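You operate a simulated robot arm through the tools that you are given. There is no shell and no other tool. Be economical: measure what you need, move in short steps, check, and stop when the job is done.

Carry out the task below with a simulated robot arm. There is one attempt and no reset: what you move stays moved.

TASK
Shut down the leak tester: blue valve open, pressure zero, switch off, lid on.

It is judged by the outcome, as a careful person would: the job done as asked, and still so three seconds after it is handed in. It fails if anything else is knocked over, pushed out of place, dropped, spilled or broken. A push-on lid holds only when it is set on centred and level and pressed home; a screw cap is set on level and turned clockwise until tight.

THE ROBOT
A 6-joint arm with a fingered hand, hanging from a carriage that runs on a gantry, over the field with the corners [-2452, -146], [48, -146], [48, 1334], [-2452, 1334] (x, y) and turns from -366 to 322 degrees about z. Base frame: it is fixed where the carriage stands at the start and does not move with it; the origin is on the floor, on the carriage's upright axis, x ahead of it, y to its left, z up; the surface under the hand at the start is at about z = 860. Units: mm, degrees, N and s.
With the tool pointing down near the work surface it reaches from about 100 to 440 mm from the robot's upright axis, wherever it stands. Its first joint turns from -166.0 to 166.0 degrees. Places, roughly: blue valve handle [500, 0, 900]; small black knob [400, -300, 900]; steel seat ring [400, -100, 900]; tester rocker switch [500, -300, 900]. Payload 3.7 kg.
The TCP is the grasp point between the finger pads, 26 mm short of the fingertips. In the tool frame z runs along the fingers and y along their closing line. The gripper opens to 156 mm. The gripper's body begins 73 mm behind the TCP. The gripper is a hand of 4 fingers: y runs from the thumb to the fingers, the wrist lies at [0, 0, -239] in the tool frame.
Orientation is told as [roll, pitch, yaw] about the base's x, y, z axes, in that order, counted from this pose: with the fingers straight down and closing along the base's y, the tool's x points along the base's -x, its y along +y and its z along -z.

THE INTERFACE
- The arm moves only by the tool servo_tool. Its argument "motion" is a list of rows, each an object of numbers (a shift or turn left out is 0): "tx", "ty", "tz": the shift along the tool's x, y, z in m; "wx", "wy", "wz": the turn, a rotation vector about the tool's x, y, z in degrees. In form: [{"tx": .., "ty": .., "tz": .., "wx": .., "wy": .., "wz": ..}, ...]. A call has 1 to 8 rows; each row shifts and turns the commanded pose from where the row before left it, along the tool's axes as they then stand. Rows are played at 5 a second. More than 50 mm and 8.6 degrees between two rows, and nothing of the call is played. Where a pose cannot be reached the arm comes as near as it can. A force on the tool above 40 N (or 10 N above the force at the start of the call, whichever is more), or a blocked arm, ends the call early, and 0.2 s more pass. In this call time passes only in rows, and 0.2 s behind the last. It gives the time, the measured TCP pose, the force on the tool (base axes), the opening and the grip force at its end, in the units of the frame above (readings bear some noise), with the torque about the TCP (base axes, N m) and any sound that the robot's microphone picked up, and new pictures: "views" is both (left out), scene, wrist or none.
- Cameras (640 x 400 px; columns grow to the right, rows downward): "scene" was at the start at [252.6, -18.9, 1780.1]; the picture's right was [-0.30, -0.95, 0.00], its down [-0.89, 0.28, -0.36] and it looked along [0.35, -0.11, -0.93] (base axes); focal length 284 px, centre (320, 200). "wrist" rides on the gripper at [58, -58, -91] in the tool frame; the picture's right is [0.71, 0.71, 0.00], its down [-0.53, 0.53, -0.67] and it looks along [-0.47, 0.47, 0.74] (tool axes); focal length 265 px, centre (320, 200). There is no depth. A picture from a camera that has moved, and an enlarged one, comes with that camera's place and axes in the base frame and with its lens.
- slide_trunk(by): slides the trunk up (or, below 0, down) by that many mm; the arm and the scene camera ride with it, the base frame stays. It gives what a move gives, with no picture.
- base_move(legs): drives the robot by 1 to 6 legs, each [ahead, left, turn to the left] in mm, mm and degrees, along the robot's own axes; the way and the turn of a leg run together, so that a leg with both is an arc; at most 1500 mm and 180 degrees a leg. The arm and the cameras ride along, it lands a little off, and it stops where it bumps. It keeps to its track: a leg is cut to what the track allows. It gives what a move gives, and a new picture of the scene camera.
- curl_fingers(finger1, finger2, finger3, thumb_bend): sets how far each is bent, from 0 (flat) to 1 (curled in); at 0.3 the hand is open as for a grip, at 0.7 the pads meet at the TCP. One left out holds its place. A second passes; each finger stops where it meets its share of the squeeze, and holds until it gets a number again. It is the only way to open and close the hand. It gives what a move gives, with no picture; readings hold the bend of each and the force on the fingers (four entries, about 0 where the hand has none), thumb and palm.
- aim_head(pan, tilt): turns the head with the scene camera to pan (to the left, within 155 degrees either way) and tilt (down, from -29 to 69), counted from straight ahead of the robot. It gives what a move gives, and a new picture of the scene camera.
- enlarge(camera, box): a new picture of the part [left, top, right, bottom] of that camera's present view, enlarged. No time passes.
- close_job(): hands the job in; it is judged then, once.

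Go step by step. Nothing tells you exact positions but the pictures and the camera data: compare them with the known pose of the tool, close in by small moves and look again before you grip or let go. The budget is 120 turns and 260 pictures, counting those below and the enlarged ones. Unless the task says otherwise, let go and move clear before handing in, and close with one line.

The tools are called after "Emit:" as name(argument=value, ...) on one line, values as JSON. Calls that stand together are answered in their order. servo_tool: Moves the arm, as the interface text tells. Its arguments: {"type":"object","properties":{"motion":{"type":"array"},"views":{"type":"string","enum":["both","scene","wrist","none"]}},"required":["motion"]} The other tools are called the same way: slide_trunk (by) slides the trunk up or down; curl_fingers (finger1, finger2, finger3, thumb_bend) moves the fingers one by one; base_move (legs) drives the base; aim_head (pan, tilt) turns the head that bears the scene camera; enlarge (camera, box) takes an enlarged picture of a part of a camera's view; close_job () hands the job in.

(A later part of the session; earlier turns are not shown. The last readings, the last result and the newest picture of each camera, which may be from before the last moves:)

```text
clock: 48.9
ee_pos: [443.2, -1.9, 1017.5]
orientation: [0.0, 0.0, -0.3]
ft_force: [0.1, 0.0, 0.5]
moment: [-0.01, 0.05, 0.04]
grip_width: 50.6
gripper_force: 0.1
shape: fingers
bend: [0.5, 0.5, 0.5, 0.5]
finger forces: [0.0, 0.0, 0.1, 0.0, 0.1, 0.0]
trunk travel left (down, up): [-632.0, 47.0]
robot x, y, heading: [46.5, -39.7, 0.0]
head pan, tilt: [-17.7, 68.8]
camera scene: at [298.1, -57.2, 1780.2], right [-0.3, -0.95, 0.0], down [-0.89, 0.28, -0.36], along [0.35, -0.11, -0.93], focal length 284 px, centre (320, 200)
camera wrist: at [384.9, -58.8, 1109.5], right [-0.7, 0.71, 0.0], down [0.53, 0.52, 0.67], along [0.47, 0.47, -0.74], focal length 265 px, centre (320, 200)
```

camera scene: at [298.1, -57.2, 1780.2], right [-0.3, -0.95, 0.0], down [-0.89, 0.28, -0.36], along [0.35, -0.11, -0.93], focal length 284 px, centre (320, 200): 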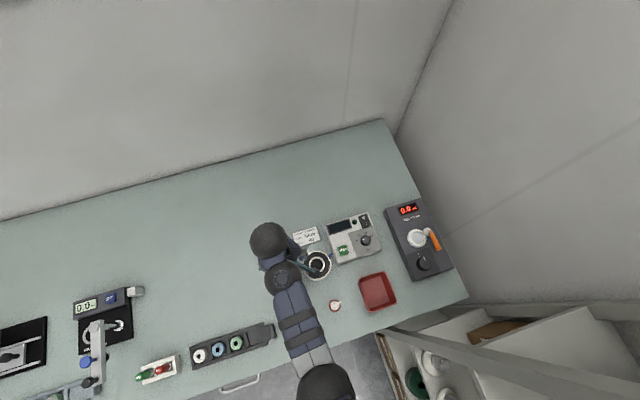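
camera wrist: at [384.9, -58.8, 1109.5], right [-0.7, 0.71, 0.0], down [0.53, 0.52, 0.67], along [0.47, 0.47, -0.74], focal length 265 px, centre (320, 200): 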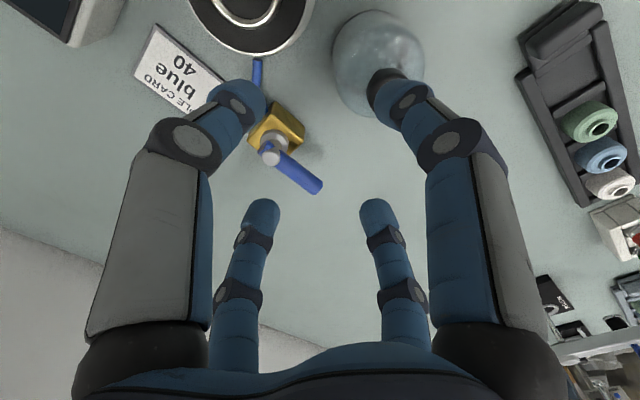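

I'll move over the black grip of the bell, estimated at (395, 9).

Emit:
servo_tool(motion=[{"tx": 0.025, "ty": 0.006}, {"tx": 0.023, "ty": 0.005}])

Emit:
enlarge(camera="wrist", box=[160, 0, 480, 200])

Emit:
enlarge(camera="scene", box=[260, 220, 356, 280])

```text
clock: 49.5
ee_pos: [395.0, 10.6, 1017.5]
orientation: [0.0, -0.1, -0.1]
ft_force: [-0.1, 0.0, 0.7]
moment: [0.03, 0.01, 0.01]
grip_width: 50.6
gripper_force: 0.0
shape: fingers
bend: [0.5, 0.5, 0.5, 0.5]
finger forces: [0.0, 0.1, 0.1, 0.1, 0.0, 0.0]
trunk travel left (down, up): [-632.0, 47.0]
robot x, y, heading: [44.3, -40.4, 0.1]
head pan, tilt: [-17.7, 68.8]
camera scene: at [298.1, -57.2, 1780.2], right [-0.3, -0.95, 0.0], down [-0.89, 0.28, -0.36], along [0.35, -0.11, -0.93], focal length 284 px, centre (320, 200)
camera wrist: at [336.5, -47.7, 1110.0], right [-0.7, 0.71, 0.0], down [0.53, 0.52, 0.67], along [0.47, 0.47, -0.74], focal length 265 px, centre (320, 200)
```

scene: 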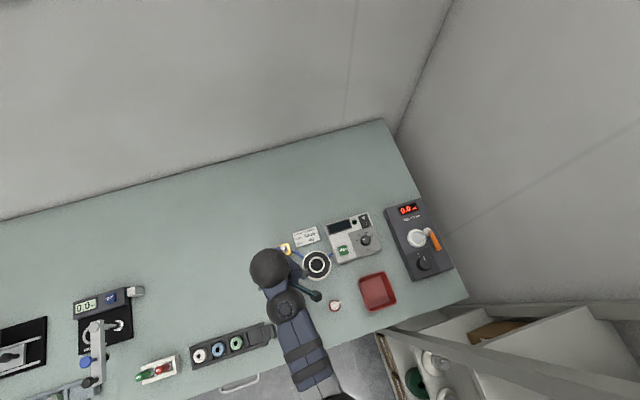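
wrist: 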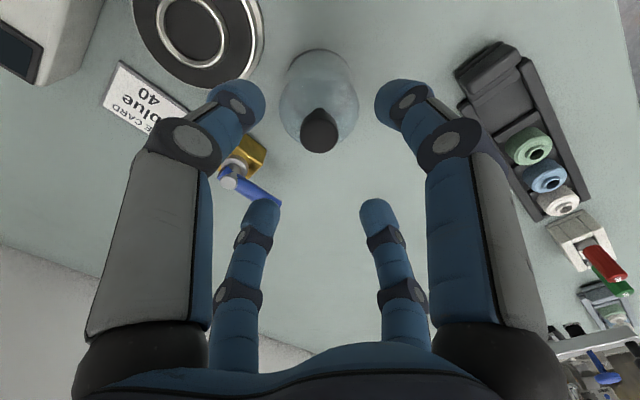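

```text
2.00 times, centred on (320, 100) of wrist
camera zoom: at [336.5, -47.7, 1110.0], right [-0.7, 0.71, 0.0], down [0.53, 0.52, 0.67], along [0.47, 0.47, -0.74], focal length 531 px, centre (320, 400)
```

zoom: 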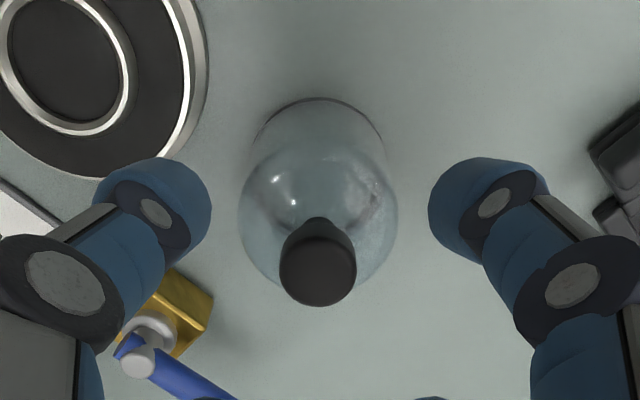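

```text
6.67 times, centred on (308, 250) of scene
camera zoom: at [298.1, -57.2, 1780.2], right [-0.3, -0.95, 0.0], down [-0.89, 0.28, -0.36], along [0.35, -0.11, -0.93], focal length 1891 px, centre (400, -133)
```

zoom: 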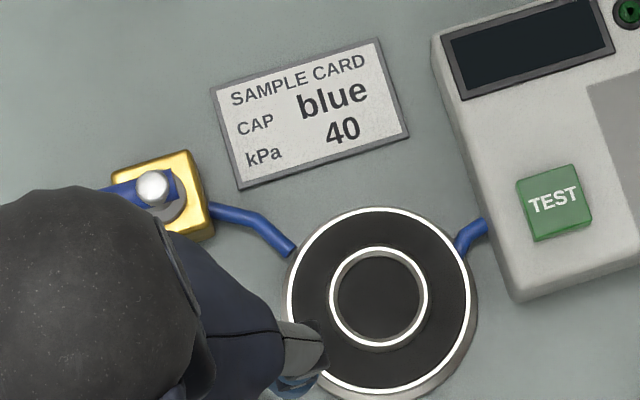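

The bell is upright at about (394.5, 10), with its grip top at z≈957 and its base ring about 58 mm across. That fits the seat near (427, -87). The hand is centred, so I'll descend and close on the grip.

Emit:
servo_tool(motion=[{"tz": 0.03}, {"tz": 0.02}], views="wrist")

Emit:
enlarge(camera="wrist", box=[200, 60, 440, 210])

```text
clock: 50.0
ee_pos: [394.5, 10.0, 968.7]
orientation: [0.0, 0.0, -0.2]
ft_force: [0.8, 0.0, -0.4]
moment: [0.03, -0.01, 0.02]
grip_width: 50.6
gripper_force: 0.1
shape: fingers
bend: [0.5, 0.5, 0.5, 0.5]
finger forces: [0.0, 0.0, 0.0, 0.1, 0.0, 0.0]
trunk travel left (down, up): [-632.0, 47.0]
robot x, y, heading: [45.0, -39.0, -0.1]
head pan, tilt: [-17.7, 68.8]
camera wrist: at [336.6, -48.5, 1059.3], right [-0.7, 0.71, 0.0], down [0.53, 0.52, 0.67], along [0.47, 0.47, -0.74], focal length 265 px, centre (320, 200)
```

wrist: 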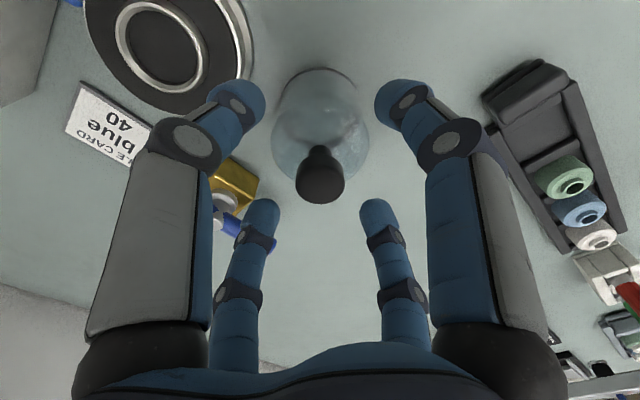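

```text
2.67 times, centred on (320, 135) of wrist
camera zoom: at [336.6, -48.5, 1059.3], right [-0.7, 0.71, 0.0], down [0.53, 0.52, 0.67], along [0.47, 0.47, -0.74], focal length 708 px, centre (320, 373)
```

zoom: 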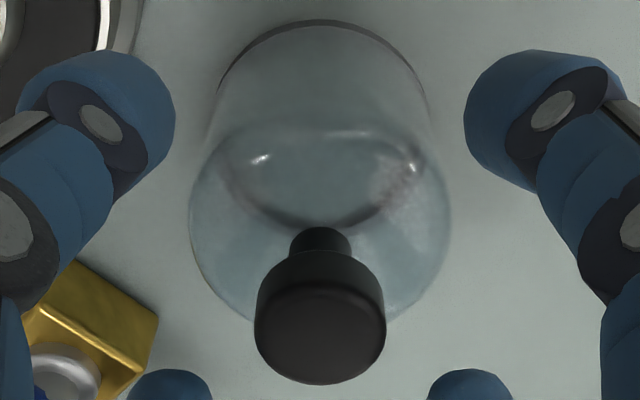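

The grip's head spans z≈939–957 with a neck below it. I'll descend to TCP z≈953 and close evenly.

Emit:
servo_tool(motion=[{"tz": 0.015}], views="none")

Emit:
curl_fingers(finger1=0.58, finger2=0.58, finger3=0.58, thumb_bend=0.58)

Emit:
servo_tool(motion=[{}], views="wrist")

```text
clock: 50.5
ee_pos: [394.6, 9.1, 951.5]
orientation: [0.1, 0.1, -0.3]
ft_force: [0.3, -0.5, 0.1]
moment: [0.01, 0.0, 0.0]
grip_width: 50.2
gripper_force: 0.1
shape: fingers
bend: [0.5, 0.5, 0.5, 0.5]
finger forces: [0.0, 0.0, 0.0, 0.1, 0.0, 0.1]
trunk travel left (down, up): [-632.0, 47.0]
robot x, y, heading: [45.6, -39.6, 0.2]
head pan, tilt: [-17.7, 68.8]
```

```text
clock: 51.5
ee_pos: [394.5, 8.9, 951.8]
orientation: [-0.1, -0.1, -0.2]
ft_force: [0.1, 0.3, 0.1]
moment: [0.01, -0.02, 0.0]
grip_width: 31.4
gripper_force: 0.5
shape: fingers
bend: [0.57, 0.57, 0.56, 0.57]
finger forces: [0.0, 0.2, 0.3, 0.0, 0.0, 0.0]
trunk travel left (down, up): [-632.0, 47.0]
robot x, y, heading: [49.9, -37.2, -0.3]
head pan, tilt: [-17.7, 68.8]
```

```text
clock: 51.9
ee_pos: [394.4, 9.5, 953.6]
orientation: [0.1, 0.0, -0.1]
ft_force: [0.0, 0.1, 0.4]
moment: [0.0, -0.03, 0.0]
grip_width: 31.2
gripper_force: 0.1
shape: fingers
bend: [0.57, 0.57, 0.56, 0.57]
finger forces: [0.0, 0.2, 0.2, 0.0, 0.0, 0.0]
trunk travel left (down, up): [-632.0, 47.0]
robot x, y, heading: [46.4, -38.1, 0.1]
head pan, tilt: [-17.7, 68.8]
camera wrist: at [336.0, -48.4, 1044.6], right [-0.7, 0.71, 0.0], down [0.53, 0.52, 0.67], along [0.47, 0.47, -0.74], focal length 265 px, centre (320, 200)
```

wrist: 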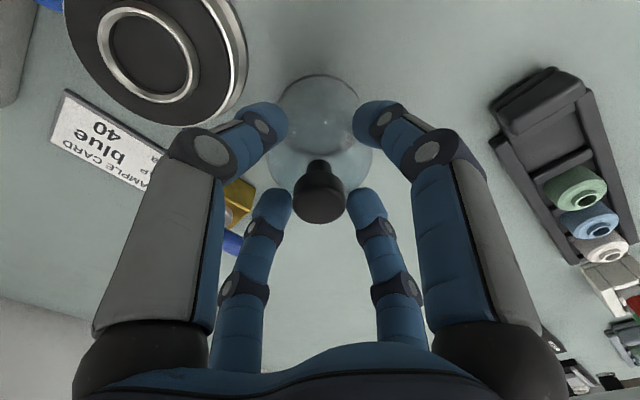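

The hand is centred. I'll close to grip.

Emit:
curl_fingers(finger1=0.7, finger2=0.7, finger3=0.7, thumb_bend=0.7)

Emit:
servo_tool(motion=[{"tz": -0.006}], views="wrist")

Emit:
enlarge(camera="wrist", box=[200, 60, 440, 210])

```text
clock: 53.0
ee_pos: [397.5, 9.6, 953.8]
orientation: [0.1, -0.2, -0.3]
ft_force: [-2.5, -1.1, 19.2]
moment: [0.23, 0.15, -0.02]
grip_width: 13.8
gripper_force: 19.5
shape: fingers
bend: [0.61, 0.61, 0.62, 0.67]
finger forces: [13.4, 7.8, 10.5, 0.0, 6.2, 0.0]
trunk travel left (down, up): [-632.0, 47.0]
robot x, y, heading: [45.5, -36.1, -0.3]
head pan, tilt: [-17.7, 68.8]
stopped: the force on the tool passed its limit at 40 N (the readings are from after the stop); the commanded pose is now the measured one
```

```text
clock: 53.4
ee_pos: [395.2, 10.3, 959.0]
orientation: [0.2, -0.1, -0.3]
ft_force: [0.6, 0.5, -0.7]
moment: [-0.01, -0.01, -0.02]
grip_width: 4.7
gripper_force: 6.5
shape: fingers
bend: [0.66, 0.65, 0.67, 0.68]
finger forces: [4.8, 3.3, 1.3, 0.0, 3.2, 0.0]
trunk travel left (down, up): [-632.0, 47.0]
robot x, y, heading: [47.0, -37.8, 0.2]
head pan, tilt: [-17.7, 68.8]
camera wrist: at [336.4, -48.3, 1050.3], right [-0.7, 0.71, 0.0], down [0.53, 0.52, 0.67], along [0.48, 0.47, -0.74], focal length 265 px, centre (320, 200)
```

wrist: 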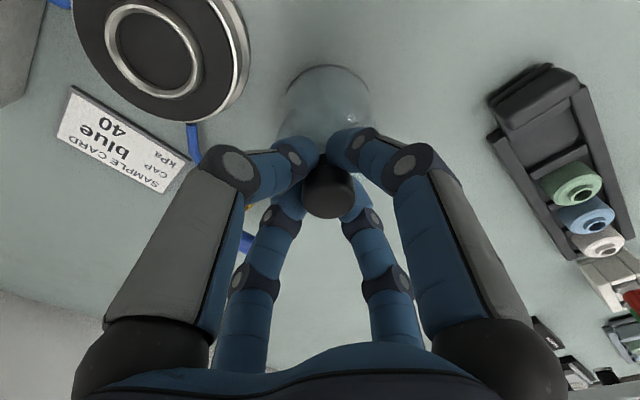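

```text
2.67 times, centred on (320, 135) of wrist
camera zoom: at [336.4, -48.3, 1050.3], right [-0.7, 0.71, 0.0], down [0.53, 0.52, 0.67], along [0.48, 0.47, -0.74], focal length 708 px, centre (320, 373)
```

zoom: 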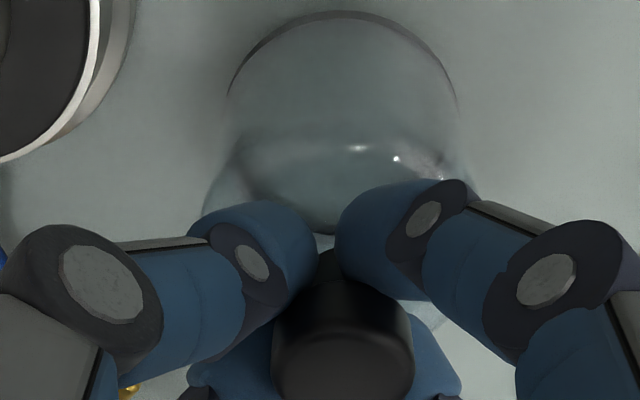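

The fingertips slid under the head onto the neck. I'd rather hold the head itself, so I'll open, rise 6 mm and regrip.

Emit:
curl_fingers(finger1=0.52, finger2=0.52, finger3=0.52, thumb_bend=0.52)

Emit:
servo_tool(motion=[{"tz": -0.006}], views="wrist")

Emit:
enlarge(camera="wrist", box=[200, 60, 440, 210])

```text
clock: 54.4
ee_pos: [396.4, 9.4, 959.9]
orientation: [0.1, -0.1, -0.4]
ft_force: [0.1, -0.6, -0.8]
moment: [0.02, -0.04, 0.01]
grip_width: 44.7
gripper_force: 0.1
shape: fingers
bend: [0.52, 0.52, 0.52, 0.52]
finger forces: [0.0, 0.1, 0.0, 0.0, 0.1, 0.1]
trunk travel left (down, up): [-632.0, 47.0]
robot x, y, heading: [47.4, -43.0, -0.0]
head pan, tilt: [-17.7, 68.8]
```

```text
clock: 54.8
ee_pos: [395.6, 9.9, 966.5]
orientation: [0.0, -0.1, -0.2]
ft_force: [0.8, 0.4, -0.6]
moment: [-0.02, -0.03, -0.01]
grip_width: 45.0
gripper_force: 0.0
shape: fingers
bend: [0.52, 0.52, 0.52, 0.52]
finger forces: [0.0, 0.0, 0.1, 0.0, 0.0, 0.0]
trunk travel left (down, up): [-632.0, 47.0]
robot x, y, heading: [47.2, -37.2, -0.2]
head pan, tilt: [-17.7, 68.8]
camera wrist: at [336.9, -47.8, 1057.5], right [-0.7, 0.71, 0.0], down [0.53, 0.52, 0.67], along [0.48, 0.47, -0.74], focal length 265 px, centre (320, 200)
```

wrist: 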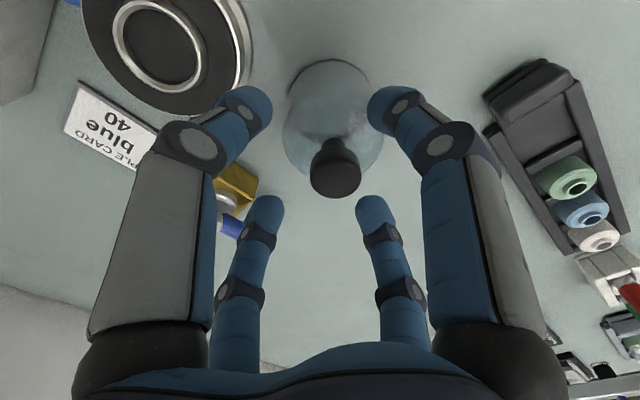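

```text
2.67 times, centred on (320, 135) of wrist
camera zoom: at [336.9, -47.8, 1057.5], right [-0.7, 0.71, 0.0], down [0.53, 0.52, 0.67], along [0.48, 0.47, -0.74], focal length 708 px, centre (320, 373)
```

zoom: 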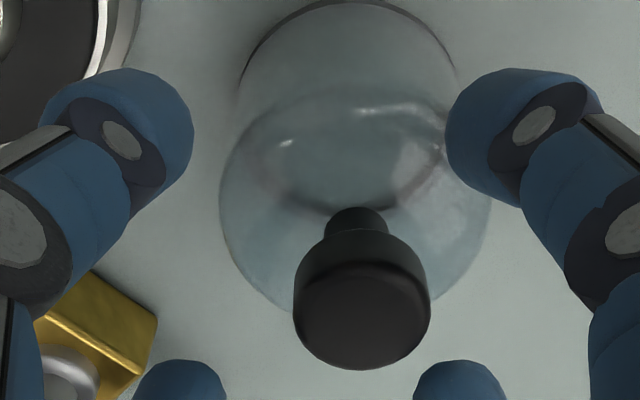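

The bell shifted a few mm (now about (388, 12)) and is still upright. I'll recentre and grip the head with the tips at mid-head height.

Emit:
servo_tool(motion=[{"tx": 0.0077, "ty": 0.0027}], views="none")

Emit:
curl_fingers(finger1=0.6, finger2=0.6, finger3=0.6, thumb_bend=0.6)

Emit:
servo_tool(motion=[{}], views="wrist")

Emit:
enlarge(camera="wrist", box=[200, 60, 440, 210])

```text
clock: 55.2
ee_pos: [387.3, 12.8, 966.7]
orientation: [0.1, -0.2, -0.2]
ft_force: [-0.2, -0.4, -0.6]
moment: [-0.01, 0.01, 0.03]
grip_width: 45.0
gripper_force: 0.0
shape: fingers
bend: [0.52, 0.52, 0.52, 0.52]
finger forces: [0.0, 0.0, 0.0, 0.0, 0.0, 0.1]
trunk travel left (down, up): [-632.0, 47.0]
robot x, y, heading: [42.4, -37.6, -0.3]
head pan, tilt: [-17.7, 68.8]
```

```text
clock: 56.2
ee_pos: [388.0, 11.6, 966.2]
orientation: [0.0, -0.1, -0.4]
ft_force: [-0.5, 0.2, 0.2]
moment: [0.0, 0.0, -0.03]
grip_width: 23.3
gripper_force: 0.0
shape: fingers
bend: [0.6, 0.6, 0.6, 0.6]
finger forces: [0.0, 0.1, 0.1, 0.0, 0.0, 0.1]
trunk travel left (down, up): [-632.0, 47.0]
robot x, y, heading: [43.5, -41.2, -0.2]
head pan, tilt: [-17.7, 68.8]
```

```text
clock: 56.6
ee_pos: [387.9, 12.0, 966.1]
orientation: [0.0, -0.1, -0.3]
ft_force: [0.5, -0.1, -0.5]
moment: [0.01, -0.04, -0.01]
grip_width: 23.2
gripper_force: 0.1
shape: fingers
bend: [0.6, 0.6, 0.6, 0.6]
finger forces: [0.0, 0.0, 0.0, 0.0, 0.0, 0.0]
trunk travel left (down, up): [-632.0, 47.0]
robot x, y, heading: [45.5, -38.2, -0.1]
head pan, tilt: [-17.7, 68.8]
camera wrist: at [328.8, -45.2, 1057.6], right [-0.7, 0.71, 0.0], down [0.53, 0.52, 0.67], along [0.48, 0.47, -0.74], focal length 265 px, centre (320, 200)
```

wrist: 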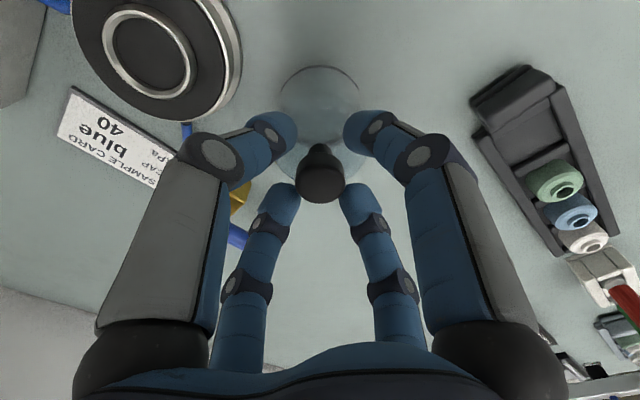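

```text
2.67 times, centred on (320, 135) of wrist
camera zoom: at [328.8, -45.2, 1057.6], right [-0.7, 0.71, 0.0], down [0.53, 0.52, 0.67], along [0.48, 0.47, -0.74], focal length 708 px, centre (320, 373)
```

zoom: 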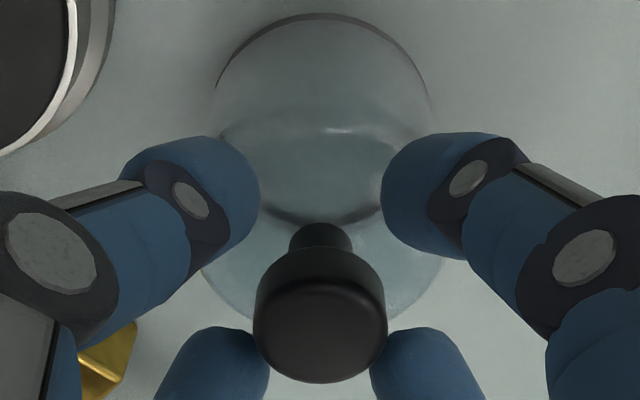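

It is well centred. Closing onto the head.

Emit:
curl_fingers(finger1=0.7, finger2=0.7, finger3=0.7, thumb_bend=0.7)

Emit:
servo_tool(motion=[{"tz": -0.004}], views="wrist")

Emit:
enlarge(camera="wrist", box=[200, 60, 440, 210])

```text
clock: 57.6
ee_pos: [387.7, 12.0, 965.5]
orientation: [0.0, -0.1, -0.2]
ft_force: [-0.4, -0.1, 0.7]
moment: [0.01, -0.02, 0.02]
grip_width: 10.1
gripper_force: 11.0
shape: fingers
bend: [0.65, 0.64, 0.64, 0.66]
finger forces: [4.8, 6.0, 5.4, 0.0, 6.5, 0.1]
trunk travel left (down, up): [-632.0, 47.0]
robot x, y, heading: [42.3, -36.3, -0.0]
head pan, tilt: [-17.7, 68.8]
```

```text
clock: 58.0
ee_pos: [387.8, 11.7, 968.5]
orientation: [0.1, -0.2, -0.3]
ft_force: [-0.1, 0.3, -0.2]
moment: [0.0, -0.02, 0.02]
grip_width: 10.0
gripper_force: 11.6
shape: fingers
bend: [0.65, 0.64, 0.64, 0.66]
finger forces: [4.8, 6.0, 5.4, 0.1, 6.6, 0.0]
trunk travel left (down, up): [-632.0, 47.0]
robot x, y, heading: [44.1, -39.4, 0.1]
head pan, tilt: [-17.7, 68.8]
camera wrist: at [328.6, -45.1, 1060.9], right [-0.7, 0.71, 0.0], down [0.53, 0.52, 0.67], along [0.48, 0.47, -0.74], focal length 265 px, centre (320, 200)
```

wrist: 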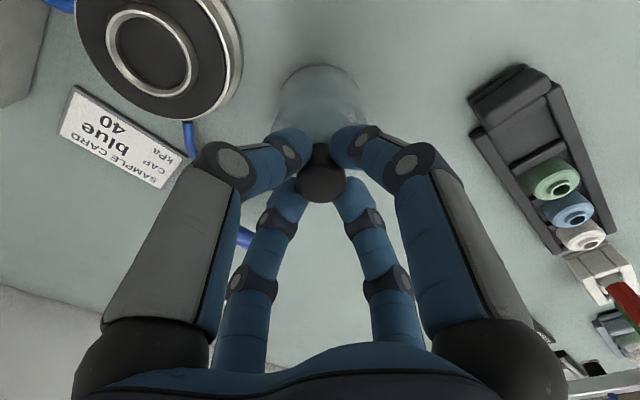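

```text
2.67 times, centred on (320, 135) of wrist
camera zoom: at [328.6, -45.1, 1060.9], right [-0.7, 0.71, 0.0], down [0.53, 0.52, 0.67], along [0.48, 0.47, -0.74], focal length 708 px, centre (320, 373)
```

zoom: 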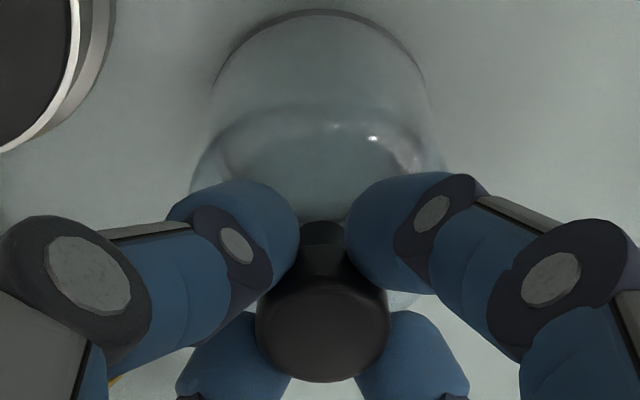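

The grip is balanced. I'll lift 40 mm and check that the bell comes level.

Emit:
servo_tool(motion=[{"tz": -0.015}, {"tz": -0.02}])

Emit:
enlarge(camera="wrist", box=[200, 60, 440, 210])

Emit:
enlarge(camera="scene", box=[250, 220, 346, 280])

```text
clock: 58.6
ee_pos: [387.5, 11.9, 1005.1]
orientation: [0.2, -0.1, -0.2]
ft_force: [0.2, 0.8, -0.6]
moment: [0.01, 0.02, 0.06]
grip_width: 9.7
gripper_force: 11.3
shape: fingers
bend: [0.65, 0.64, 0.64, 0.66]
finger forces: [4.8, 6.0, 5.5, 0.0, 6.6, 0.1]
trunk travel left (down, up): [-632.0, 47.0]
robot x, y, heading: [45.7, -37.0, -0.0]
head pan, tilt: [-17.7, 68.8]
camera scene: at [298.0, -57.2, 1780.1], right [-0.3, -0.95, 0.0], down [-0.89, 0.28, -0.36], along [0.35, -0.11, -0.93], focal length 284 px, centre (320, 200)
camera wrist: at [329.4, -46.1, 1096.8], right [-0.7, 0.71, 0.0], down [0.53, 0.52, 0.67], along [0.48, 0.47, -0.74], focal length 265 px, centre (320, 200)
```

scene: 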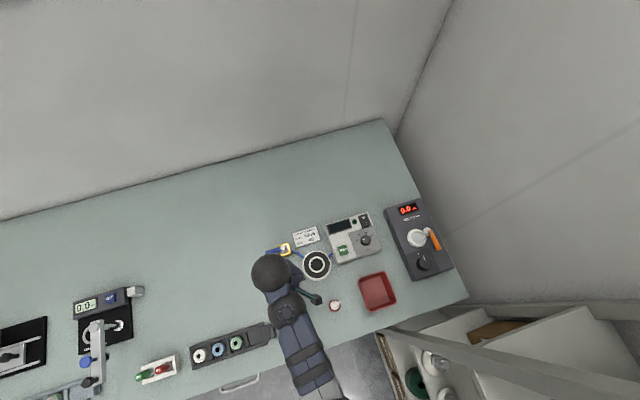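
wrist: 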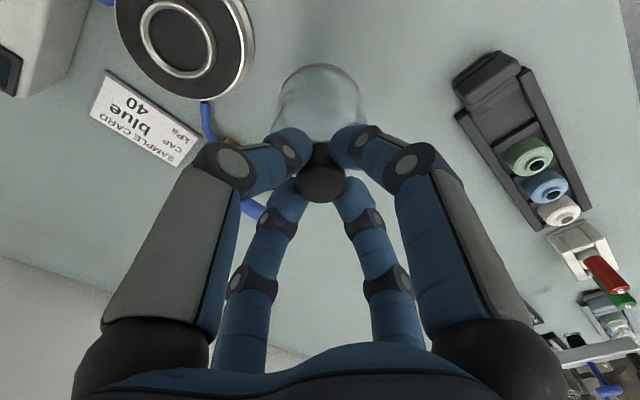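

```text
2.67 times, centred on (320, 135) of wrist
camera zoom: at [329.4, -46.1, 1096.8], right [-0.7, 0.71, 0.0], down [0.53, 0.52, 0.67], along [0.48, 0.47, -0.74], focal length 708 px, centre (320, 373)
```

zoom: 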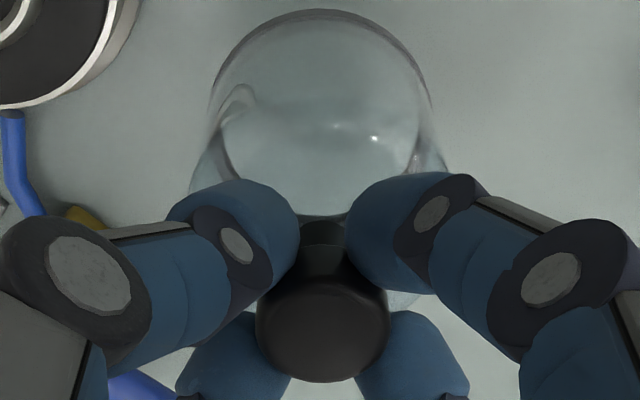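

```text
6.67 times, centred on (298, 250) of scene
camera zoom: at [298.0, -57.2, 1780.1], right [-0.3, -0.95, 0.0], down [-0.89, 0.28, -0.36], along [0.35, -0.11, -0.93], focal length 1891 px, centre (467, -133)
```

zoom: 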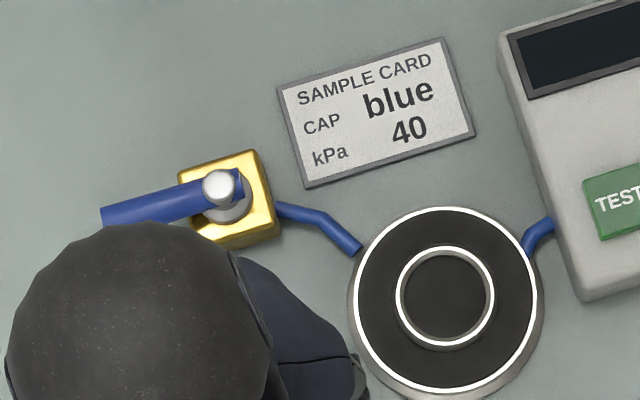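

The bell is lifted and level in the hand. I'll raise it slightly and carry it over the seat at about (427, -88).

Emit:
servo_tool(motion=[{"tz": -0.015}, {"tx": -0.01, "ty": -0.025}, {"tx": -0.01, "ty": -0.025}, {"tx": -0.01, "ty": -0.025}, {"tx": -0.0093, "ty": -0.025}, {}])

Emit:
enlarge(camera="wrist", box=[200, 40, 440, 190])

Emit:
enlarge(camera="scene", box=[270, 220, 366, 280])

```text
clock: 60.0
ee_pos: [428.1, -91.3, 1020.0]
orientation: [0.0, -0.1, -0.3]
ft_force: [0.9, 0.0, -1.2]
moment: [0.03, 0.01, -0.02]
grip_width: 9.8
gripper_force: 11.3
shape: fingers
bend: [0.65, 0.64, 0.64, 0.66]
finger forces: [4.8, 6.0, 5.5, 0.0, 6.7, 0.0]
trunk travel left (down, up): [-632.0, 47.0]
robot x, y, heading: [43.4, -40.1, -0.1]
head pan, tilt: [-17.7, 68.8]
camera scene: at [298.0, -57.2, 1780.1], right [-0.3, -0.95, 0.0], down [-0.89, 0.28, -0.36], along [0.35, -0.11, -0.93], focal length 284 px, centre (320, 200)
camera wrist: at [368.9, -147.6, 1112.1], right [-0.7, 0.71, 0.0], down [0.53, 0.52, 0.67], along [0.48, 0.47, -0.74], focal length 265 px, centre (320, 200)
```

scene: 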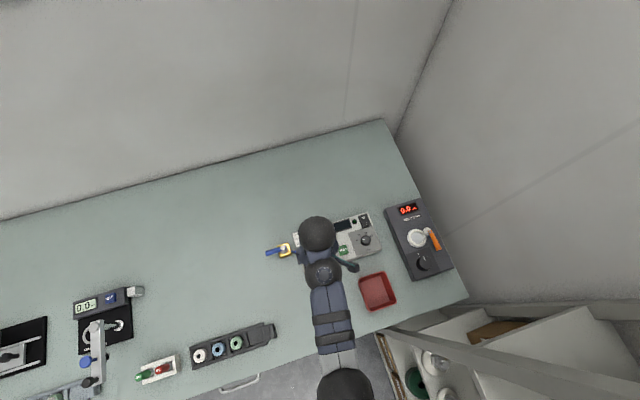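
wrist: 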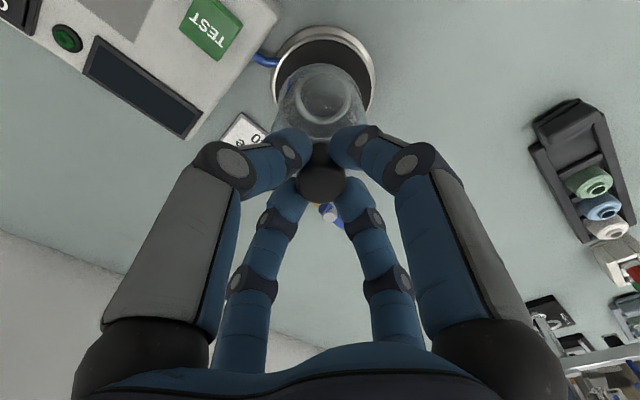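

```text
2.67 times, centred on (320, 115) of wrist
camera zoom: at [368.9, -147.6, 1112.1], right [-0.7, 0.71, 0.0], down [0.53, 0.52, 0.67], along [0.48, 0.47, -0.74], focal length 708 px, centre (320, 427)
```

zoom: 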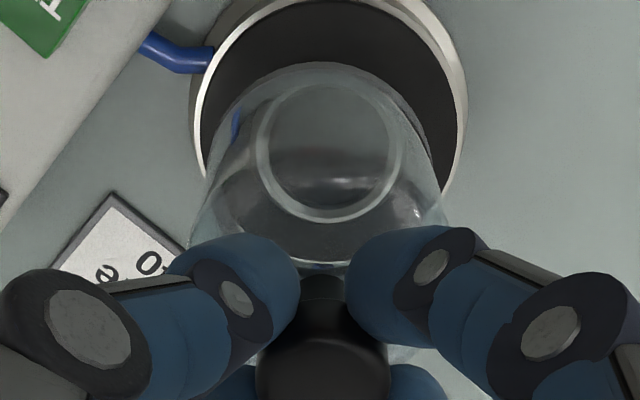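

```text
6.67 times, centred on (318, 250) of scene
camera zoom: at [298.0, -57.2, 1780.1], right [-0.3, -0.95, 0.0], down [-0.89, 0.28, -0.36], along [0.35, -0.11, -0.93], focal length 1891 px, centre (333, -133)
```

zoom: 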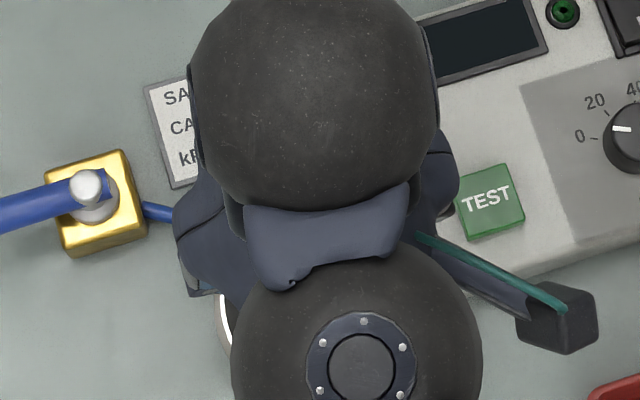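

Through the glass the seat ring lies about 3 mm off to one side. I'll correct and lower to just above it to compare the circles.

Emit:
servo_tool(motion=[{"tx": 0.001, "ty": 0.0025}, {"tz": 0.008}, {"tz": 0.007}, {}], views="wrist")

Emit:
enlarge(camera="wrist", box=[240, 40, 400, 140])

```text
clock: 61.0
ee_pos: [425.5, -86.7, 1004.9]
orientation: [0.0, -0.1, -0.3]
ft_force: [-0.5, 0.2, -0.5]
moment: [0.01, 0.0, 0.01]
grip_width: 9.8
gripper_force: 11.1
shape: fingers
bend: [0.65, 0.64, 0.64, 0.66]
finger forces: [4.7, 6.0, 5.4, 0.0, 6.6, 0.0]
trunk travel left (down, up): [-632.0, 47.0]
robot x, y, heading: [46.8, -38.1, -0.1]
head pan, tilt: [-17.7, 68.8]
camera wrist: at [366.8, -143.9, 1096.3], right [-0.7, 0.71, 0.0], down [0.53, 0.52, 0.67], along [0.48, 0.47, -0.74], focal length 265 px, centre (320, 200)
```

wrist: 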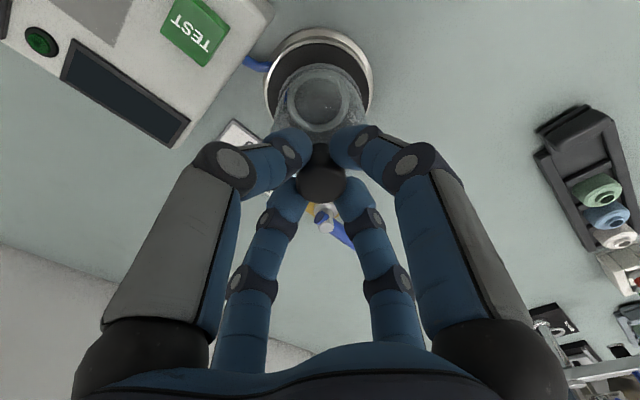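

```text
4.00 times, centred on (320, 90) of wrist
camera zoom: at [366.8, -143.9, 1096.3], right [-0.7, 0.71, 0.0], down [0.53, 0.52, 0.67], along [0.48, 0.47, -0.74], focal length 1062 px, centre (320, 640)
```

zoom: 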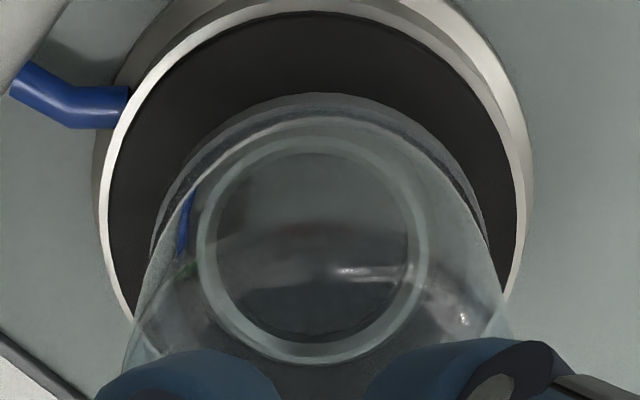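

The ring is about 1.5 mm off in +x. I'll adjust and lower a further 5 mm.

Emit:
servo_tool(motion=[{"tx": -0.0015, "ty": -0.0001}, {"tz": 0.005}, {}], views="wrist")

Emit:
enlarge(camera="wrist", box=[240, 40, 400, 140])

```text
clock: 61.8
ee_pos: [426.1, -86.9, 998.4]
orientation: [0.1, -0.1, -0.2]
ft_force: [0.3, 0.1, -0.8]
moment: [0.0, 0.0, 0.04]
grip_width: 10.1
gripper_force: 10.9
shape: fingers
bend: [0.65, 0.64, 0.64, 0.66]
finger forces: [4.7, 6.0, 5.4, 0.0, 6.7, 0.1]
trunk travel left (down, up): [-632.0, 47.0]
robot x, y, heading: [42.5, -33.9, -0.0]
head pan, tilt: [-17.7, 68.8]
camera wrist: at [367.5, -143.5, 1091.6], right [-0.7, 0.71, 0.0], down [0.53, 0.52, 0.67], along [0.48, 0.47, -0.74], focal length 265 px, centre (320, 200)
```

wrist: 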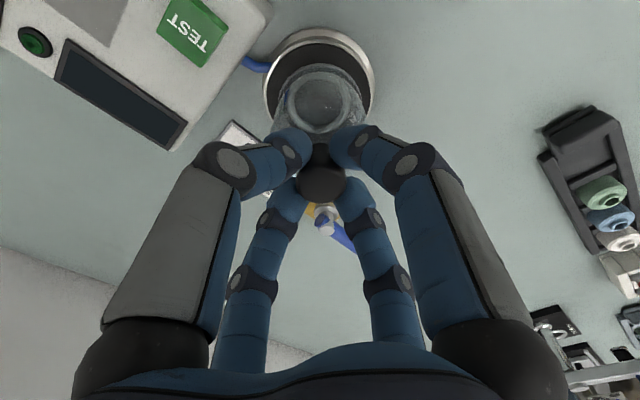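

```text
4.00 times, centred on (320, 90) of wrist
camera zoom: at [367.5, -143.5, 1091.6], right [-0.7, 0.71, 0.0], down [0.53, 0.52, 0.67], along [0.48, 0.47, -0.74], focal length 1062 px, centre (320, 640)
```

zoom: 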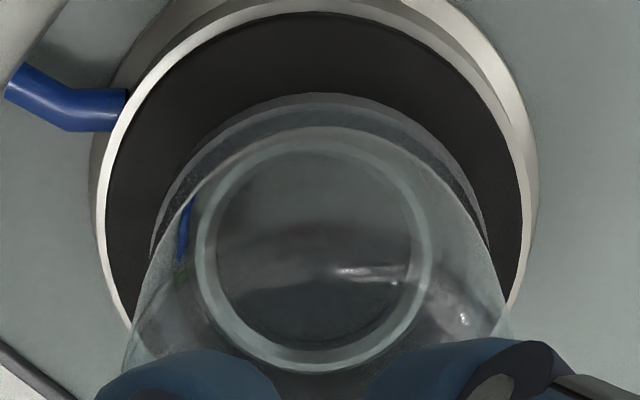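

The bell looks about 1 mm off sideways. I'll correct that and lower in fine steps until first contact, then compare circles at equal height.

Emit:
servo_tool(motion=[{"tx": -0.0007, "ty": -0.0007}, {"tz": 0.002}, {"tz": 0.002}, {"tz": 0.001}, {}], views="wrist")

Emit:
enlarge(camera="wrist", box=[240, 40, 400, 140])

```text
clock: 63.0
ee_pos: [426.6, -86.5, 994.7]
orientation: [0.2, -0.1, -0.3]
ft_force: [1.8, -0.4, -1.8]
moment: [-0.02, 0.03, 0.0]
grip_width: 9.8
gripper_force: 11.1
shape: fingers
bend: [0.65, 0.64, 0.64, 0.66]
finger forces: [4.7, 6.0, 5.4, 0.0, 6.5, 0.1]
trunk travel left (down, up): [-632.0, 47.0]
robot x, y, heading: [45.6, -38.9, 0.1]
head pan, tilt: [-17.7, 68.8]
camera wrist: at [368.8, -144.2, 1086.4], right [-0.7, 0.71, 0.0], down [0.53, 0.52, 0.67], along [0.48, 0.47, -0.74], focal length 265 px, centre (320, 200)
```

wrist: 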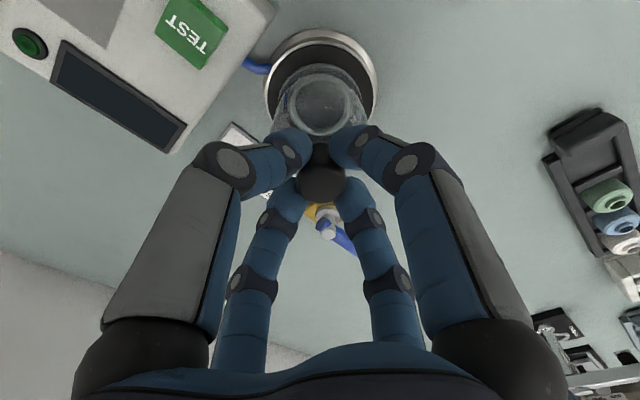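

```text
4.00 times, centred on (320, 90) of wrist
camera zoom: at [368.8, -144.2, 1086.4], right [-0.7, 0.71, 0.0], down [0.53, 0.52, 0.67], along [0.48, 0.47, -0.74], focal length 1062 px, centre (320, 640)
```

zoom: 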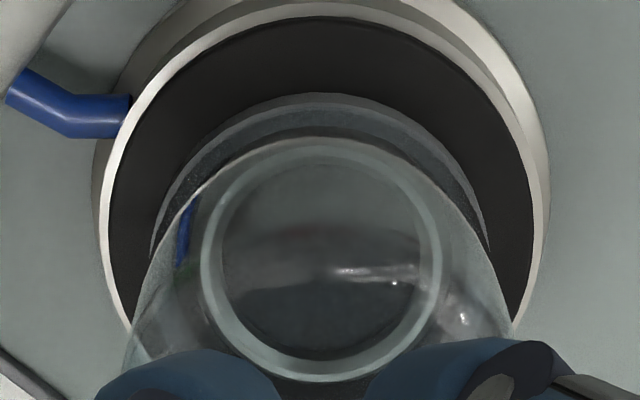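

It is now aligned sideways with no contact yet. I'll lower another 4 mm.

Emit:
servo_tool(motion=[{"tz": 0.002}, {"tz": 0.002}, {}], views="wrist")

Emit:
enlarge(camera="wrist", box=[240, 40, 400, 140])

```text
clock: 63.8
ee_pos: [426.4, -86.7, 990.9]
orientation: [0.1, -0.1, -0.3]
ft_force: [-0.8, 0.1, -0.6]
moment: [0.01, 0.02, 0.02]
grip_width: 10.0
gripper_force: 11.6
shape: fingers
bend: [0.65, 0.64, 0.64, 0.66]
finger forces: [4.7, 6.0, 5.5, 0.1, 6.5, 0.0]
trunk travel left (down, up): [-632.0, 47.0]
robot x, y, heading: [44.6, -36.3, -0.2]
head pan, tilt: [-17.7, 68.8]
camera wrist: at [369.0, -144.2, 1082.1], right [-0.7, 0.71, 0.0], down [0.53, 0.52, 0.67], along [0.48, 0.47, -0.74], focal length 265 px, centre (320, 200)
```

wrist: 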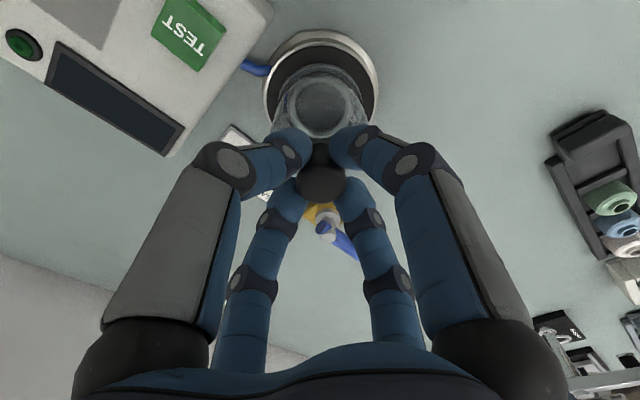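

```text
4.00 times, centred on (320, 90) of wrist
camera zoom: at [369.0, -144.2, 1082.1], right [-0.7, 0.71, 0.0], down [0.53, 0.52, 0.67], along [0.48, 0.47, -0.74], focal length 1062 px, centre (320, 640)
```

zoom: 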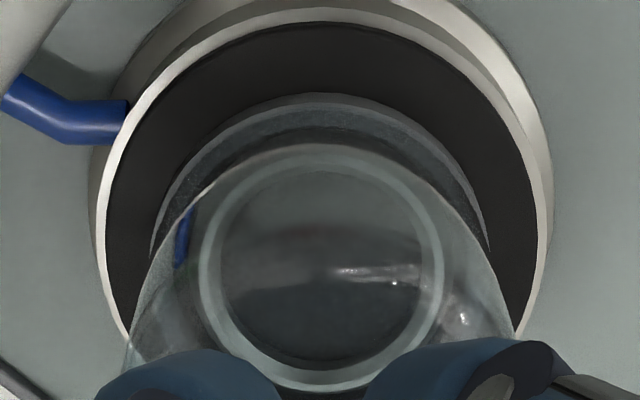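

Alignment estimates agree within about 1 mm and there is still no contact. I'll keep lowering.

Emit:
servo_tool(motion=[{"tz": 0.0015}, {"tz": 0.0015}, {}], views="wrist")

Emit:
enlarge(camera="wrist", box=[240, 40, 400, 140])

```text
clock: 64.6
ee_pos: [428.2, -87.3, 988.4]
orientation: [0.0, -0.2, -0.4]
ft_force: [-4.0, -1.1, 12.7]
moment: [0.04, 0.06, 0.02]
grip_width: 9.6
gripper_force: 14.5
shape: fingers
bend: [0.65, 0.64, 0.64, 0.66]
finger forces: [6.6, 7.3, 6.1, 0.0, 8.7, 0.1]
trunk travel left (down, up): [-632.0, 47.0]
robot x, y, heading: [45.6, -38.3, -0.1]
head pan, tilt: [-17.7, 68.8]
camera wrist: at [369.5, -144.5, 1080.0], right [-0.7, 0.71, 0.0], down [0.53, 0.52, 0.67], along [0.48, 0.47, -0.74], focal length 265 px, centre (320, 200)
```

wrist: 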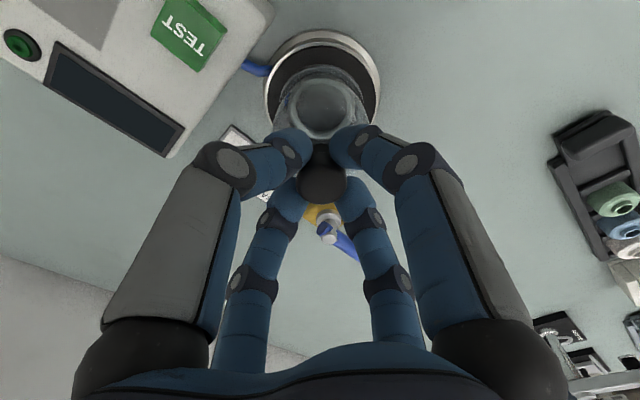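

```text
4.00 times, centred on (320, 90) of wrist
camera zoom: at [369.5, -144.5, 1080.0], right [-0.7, 0.71, 0.0], down [0.53, 0.52, 0.67], along [0.48, 0.47, -0.74], focal length 1062 px, centre (320, 640)
```

zoom: 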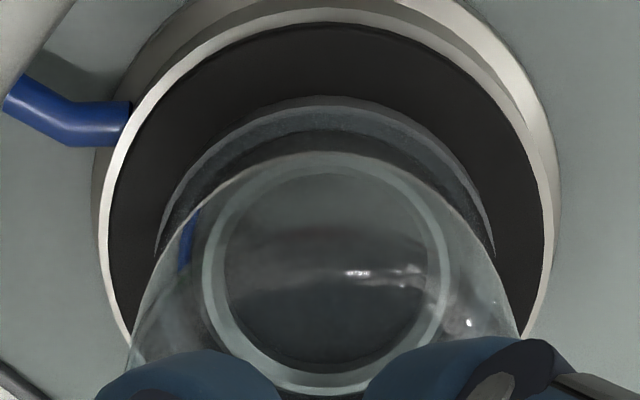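

Contact at 13 N, with the circles concentric within about 1 mm. I'll press down gradually while holding the bell level.

Emit:
servo_tool(motion=[{"tz": 0.001}, {"tz": 0.001}, {"tz": 0.001}, {}], views="wrist")

Emit:
enlarge(camera="wrist", box=[240, 40, 400, 140])

```text
clock: 65.6
ee_pos: [426.8, -85.7, 983.4]
orientation: [0.0, -0.1, -0.3]
ft_force: [0.2, -0.2, -0.8]
moment: [0.01, 0.01, 0.02]
grip_width: 4.1
gripper_force: 8.3
shape: fingers
bend: [0.67, 0.66, 0.66, 0.68]
finger forces: [2.4, 5.5, 3.9, 0.0, 4.0, 0.1]
trunk travel left (down, up): [-632.0, 47.0]
robot x, y, heading: [44.9, -36.8, -0.1]
head pan, tilt: [-17.7, 68.8]
camera wrist: at [368.6, -143.9, 1075.0], right [-0.7, 0.71, 0.0], down [0.53, 0.52, 0.67], along [0.47, 0.47, -0.74], focal length 265 px, centre (320, 200)
```

wrist: 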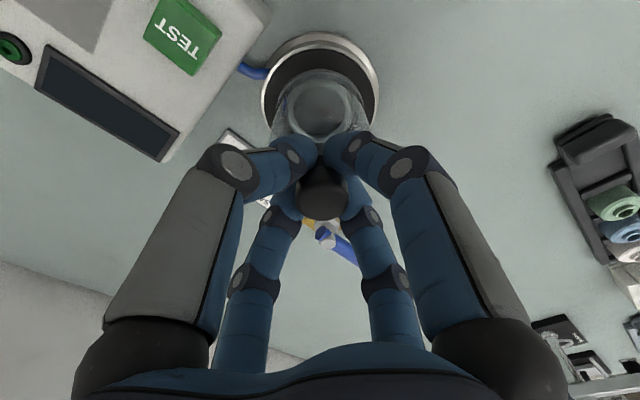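

```text
4.00 times, centred on (320, 90) of wrist
camera zoom: at [368.6, -143.9, 1075.0], right [-0.7, 0.71, 0.0], down [0.53, 0.52, 0.67], along [0.47, 0.47, -0.74], focal length 1062 px, centre (320, 640)
```

zoom: 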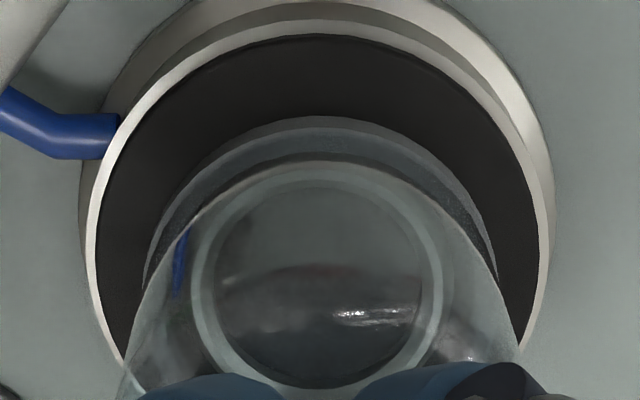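

The fingers slipped onto the neck and the bell now rests on the seat. I'll open, lift clear and inspect its position from the scene camera.

Emit:
curl_fingers(finger1=0.48, finger2=0.48, finger3=0.48, thumb_bend=0.48)

Emit:
servo_tool(motion=[{"tz": -0.03}, {"tz": -0.03}], views="wrist")

Emit:
enlarge(camera="wrist", box=[240, 20, 400, 120])

```text
clock: 66.6
ee_pos: [428.2, -85.3, 983.5]
orientation: [0.0, -0.1, -0.3]
ft_force: [-0.6, -0.1, 0.6]
moment: [0.03, 0.0, 0.0]
grip_width: 56.5
gripper_force: 0.1
shape: fingers
bend: [0.48, 0.48, 0.48, 0.48]
finger forces: [0.0, 0.0, 0.0, 0.0, 0.0, 0.0]
trunk travel left (down, up): [-632.0, 47.0]
robot x, y, heading: [47.8, -38.5, -0.1]
head pan, tilt: [-17.7, 68.8]
```

```text
clock: 67.2
ee_pos: [428.0, -86.1, 1043.4]
orientation: [0.1, 0.0, -0.4]
ft_force: [-0.1, -0.4, 0.9]
moment: [0.01, 0.01, -0.03]
grip_width: 56.0
gripper_force: 0.1
shape: fingers
bend: [0.48, 0.48, 0.48, 0.48]
finger forces: [0.0, 0.1, 0.0, 0.0, 0.1, 0.0]
trunk travel left (down, up): [-632.0, 47.0]
robot x, y, heading: [45.4, -35.7, 0.0]
head pan, tilt: [-17.7, 68.8]
camera wrist: at [369.0, -144.1, 1135.6], right [-0.7, 0.71, 0.0], down [0.53, 0.52, 0.67], along [0.48, 0.47, -0.74], focal length 265 px, centre (320, 200)
```

wrist: 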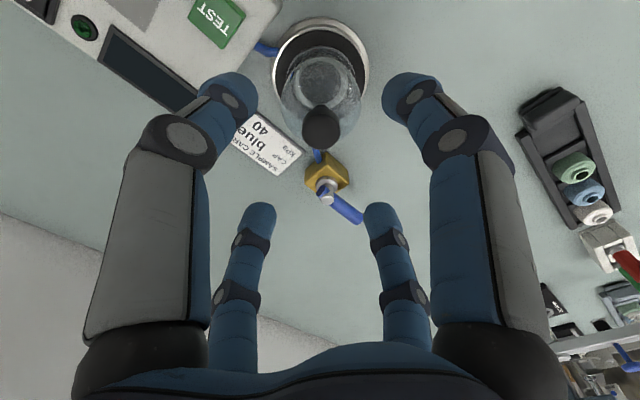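

```text
4.00 times, centred on (320, 70) of wrist
camera zoom: at [369.0, -144.1, 1135.6], right [-0.7, 0.71, 0.0], down [0.53, 0.52, 0.67], along [0.48, 0.47, -0.74], focal length 1062 px, centre (320, 720)
```

zoom: 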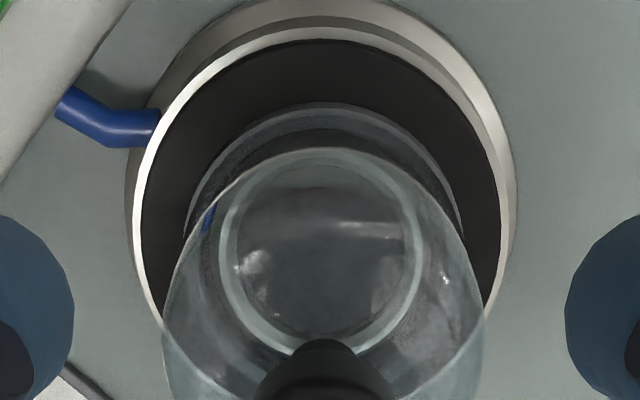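

Emit:
servo_tool(motion=[{"ty": 0.045}, {"ty": 0.045}, {"ty": 0.045}, {"ty": 0.045, "tx": 0.02}], views="none")

Emit:
enlarge(camera="scene", box=[292, 243, 340, 273])

```text
clock: 68.2
ee_pos: [411.0, 92.2, 1042.9]
orientation: [0.0, -0.1, -0.4]
ft_force: [0.3, -0.5, 0.0]
moment: [0.01, 0.03, 0.0]
grip_width: 56.4
gripper_force: 0.1
shape: fingers
bend: [0.48, 0.48, 0.48, 0.48]
finger forces: [0.1, 0.0, 0.0, 0.0, 0.0, 0.0]
trunk travel left (down, up): [-632.0, 47.0]
robot x, y, heading: [47.9, -40.5, 0.0]
head pan, tilt: [-17.7, 68.8]
```

```text
13.33 times, centred on (316, 258) of scene
camera zoom: at [298.0, -57.3, 1780.2], right [-0.3, -0.95, 0.0], down [-0.89, 0.28, -0.36], along [0.35, -0.11, -0.93], focal length 3782 px, centre (373, -573)
```

zoom: 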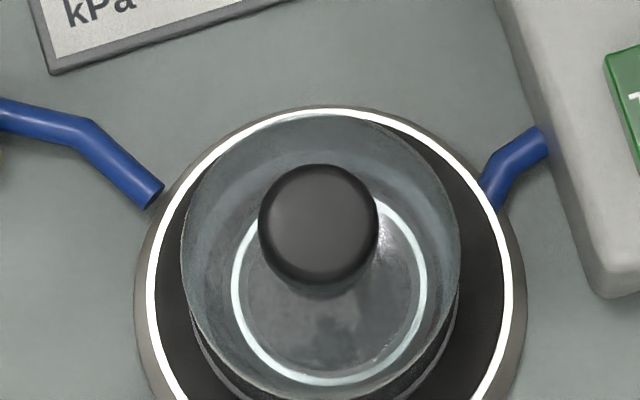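

Emit:
enlarge(camera="scene", box=[292, 250, 340, 280])

```text
13.33 times, centred on (316, 265) of scene
camera zoom: at [298.0, -57.3, 1780.2], right [-0.3, -0.95, 0.0], down [-0.89, 0.28, -0.36], along [0.35, -0.11, -0.93], focal length 3782 px, centre (373, -667)
```

zoom: 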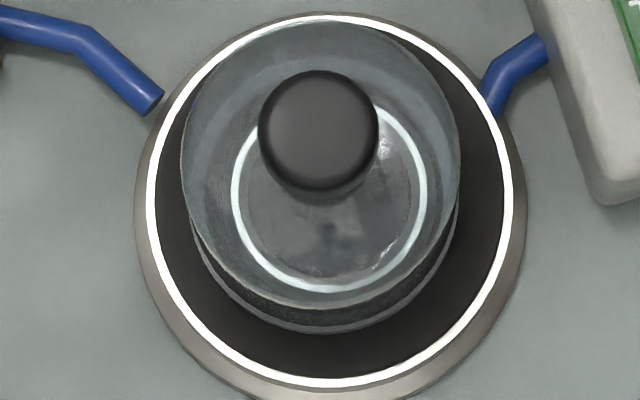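

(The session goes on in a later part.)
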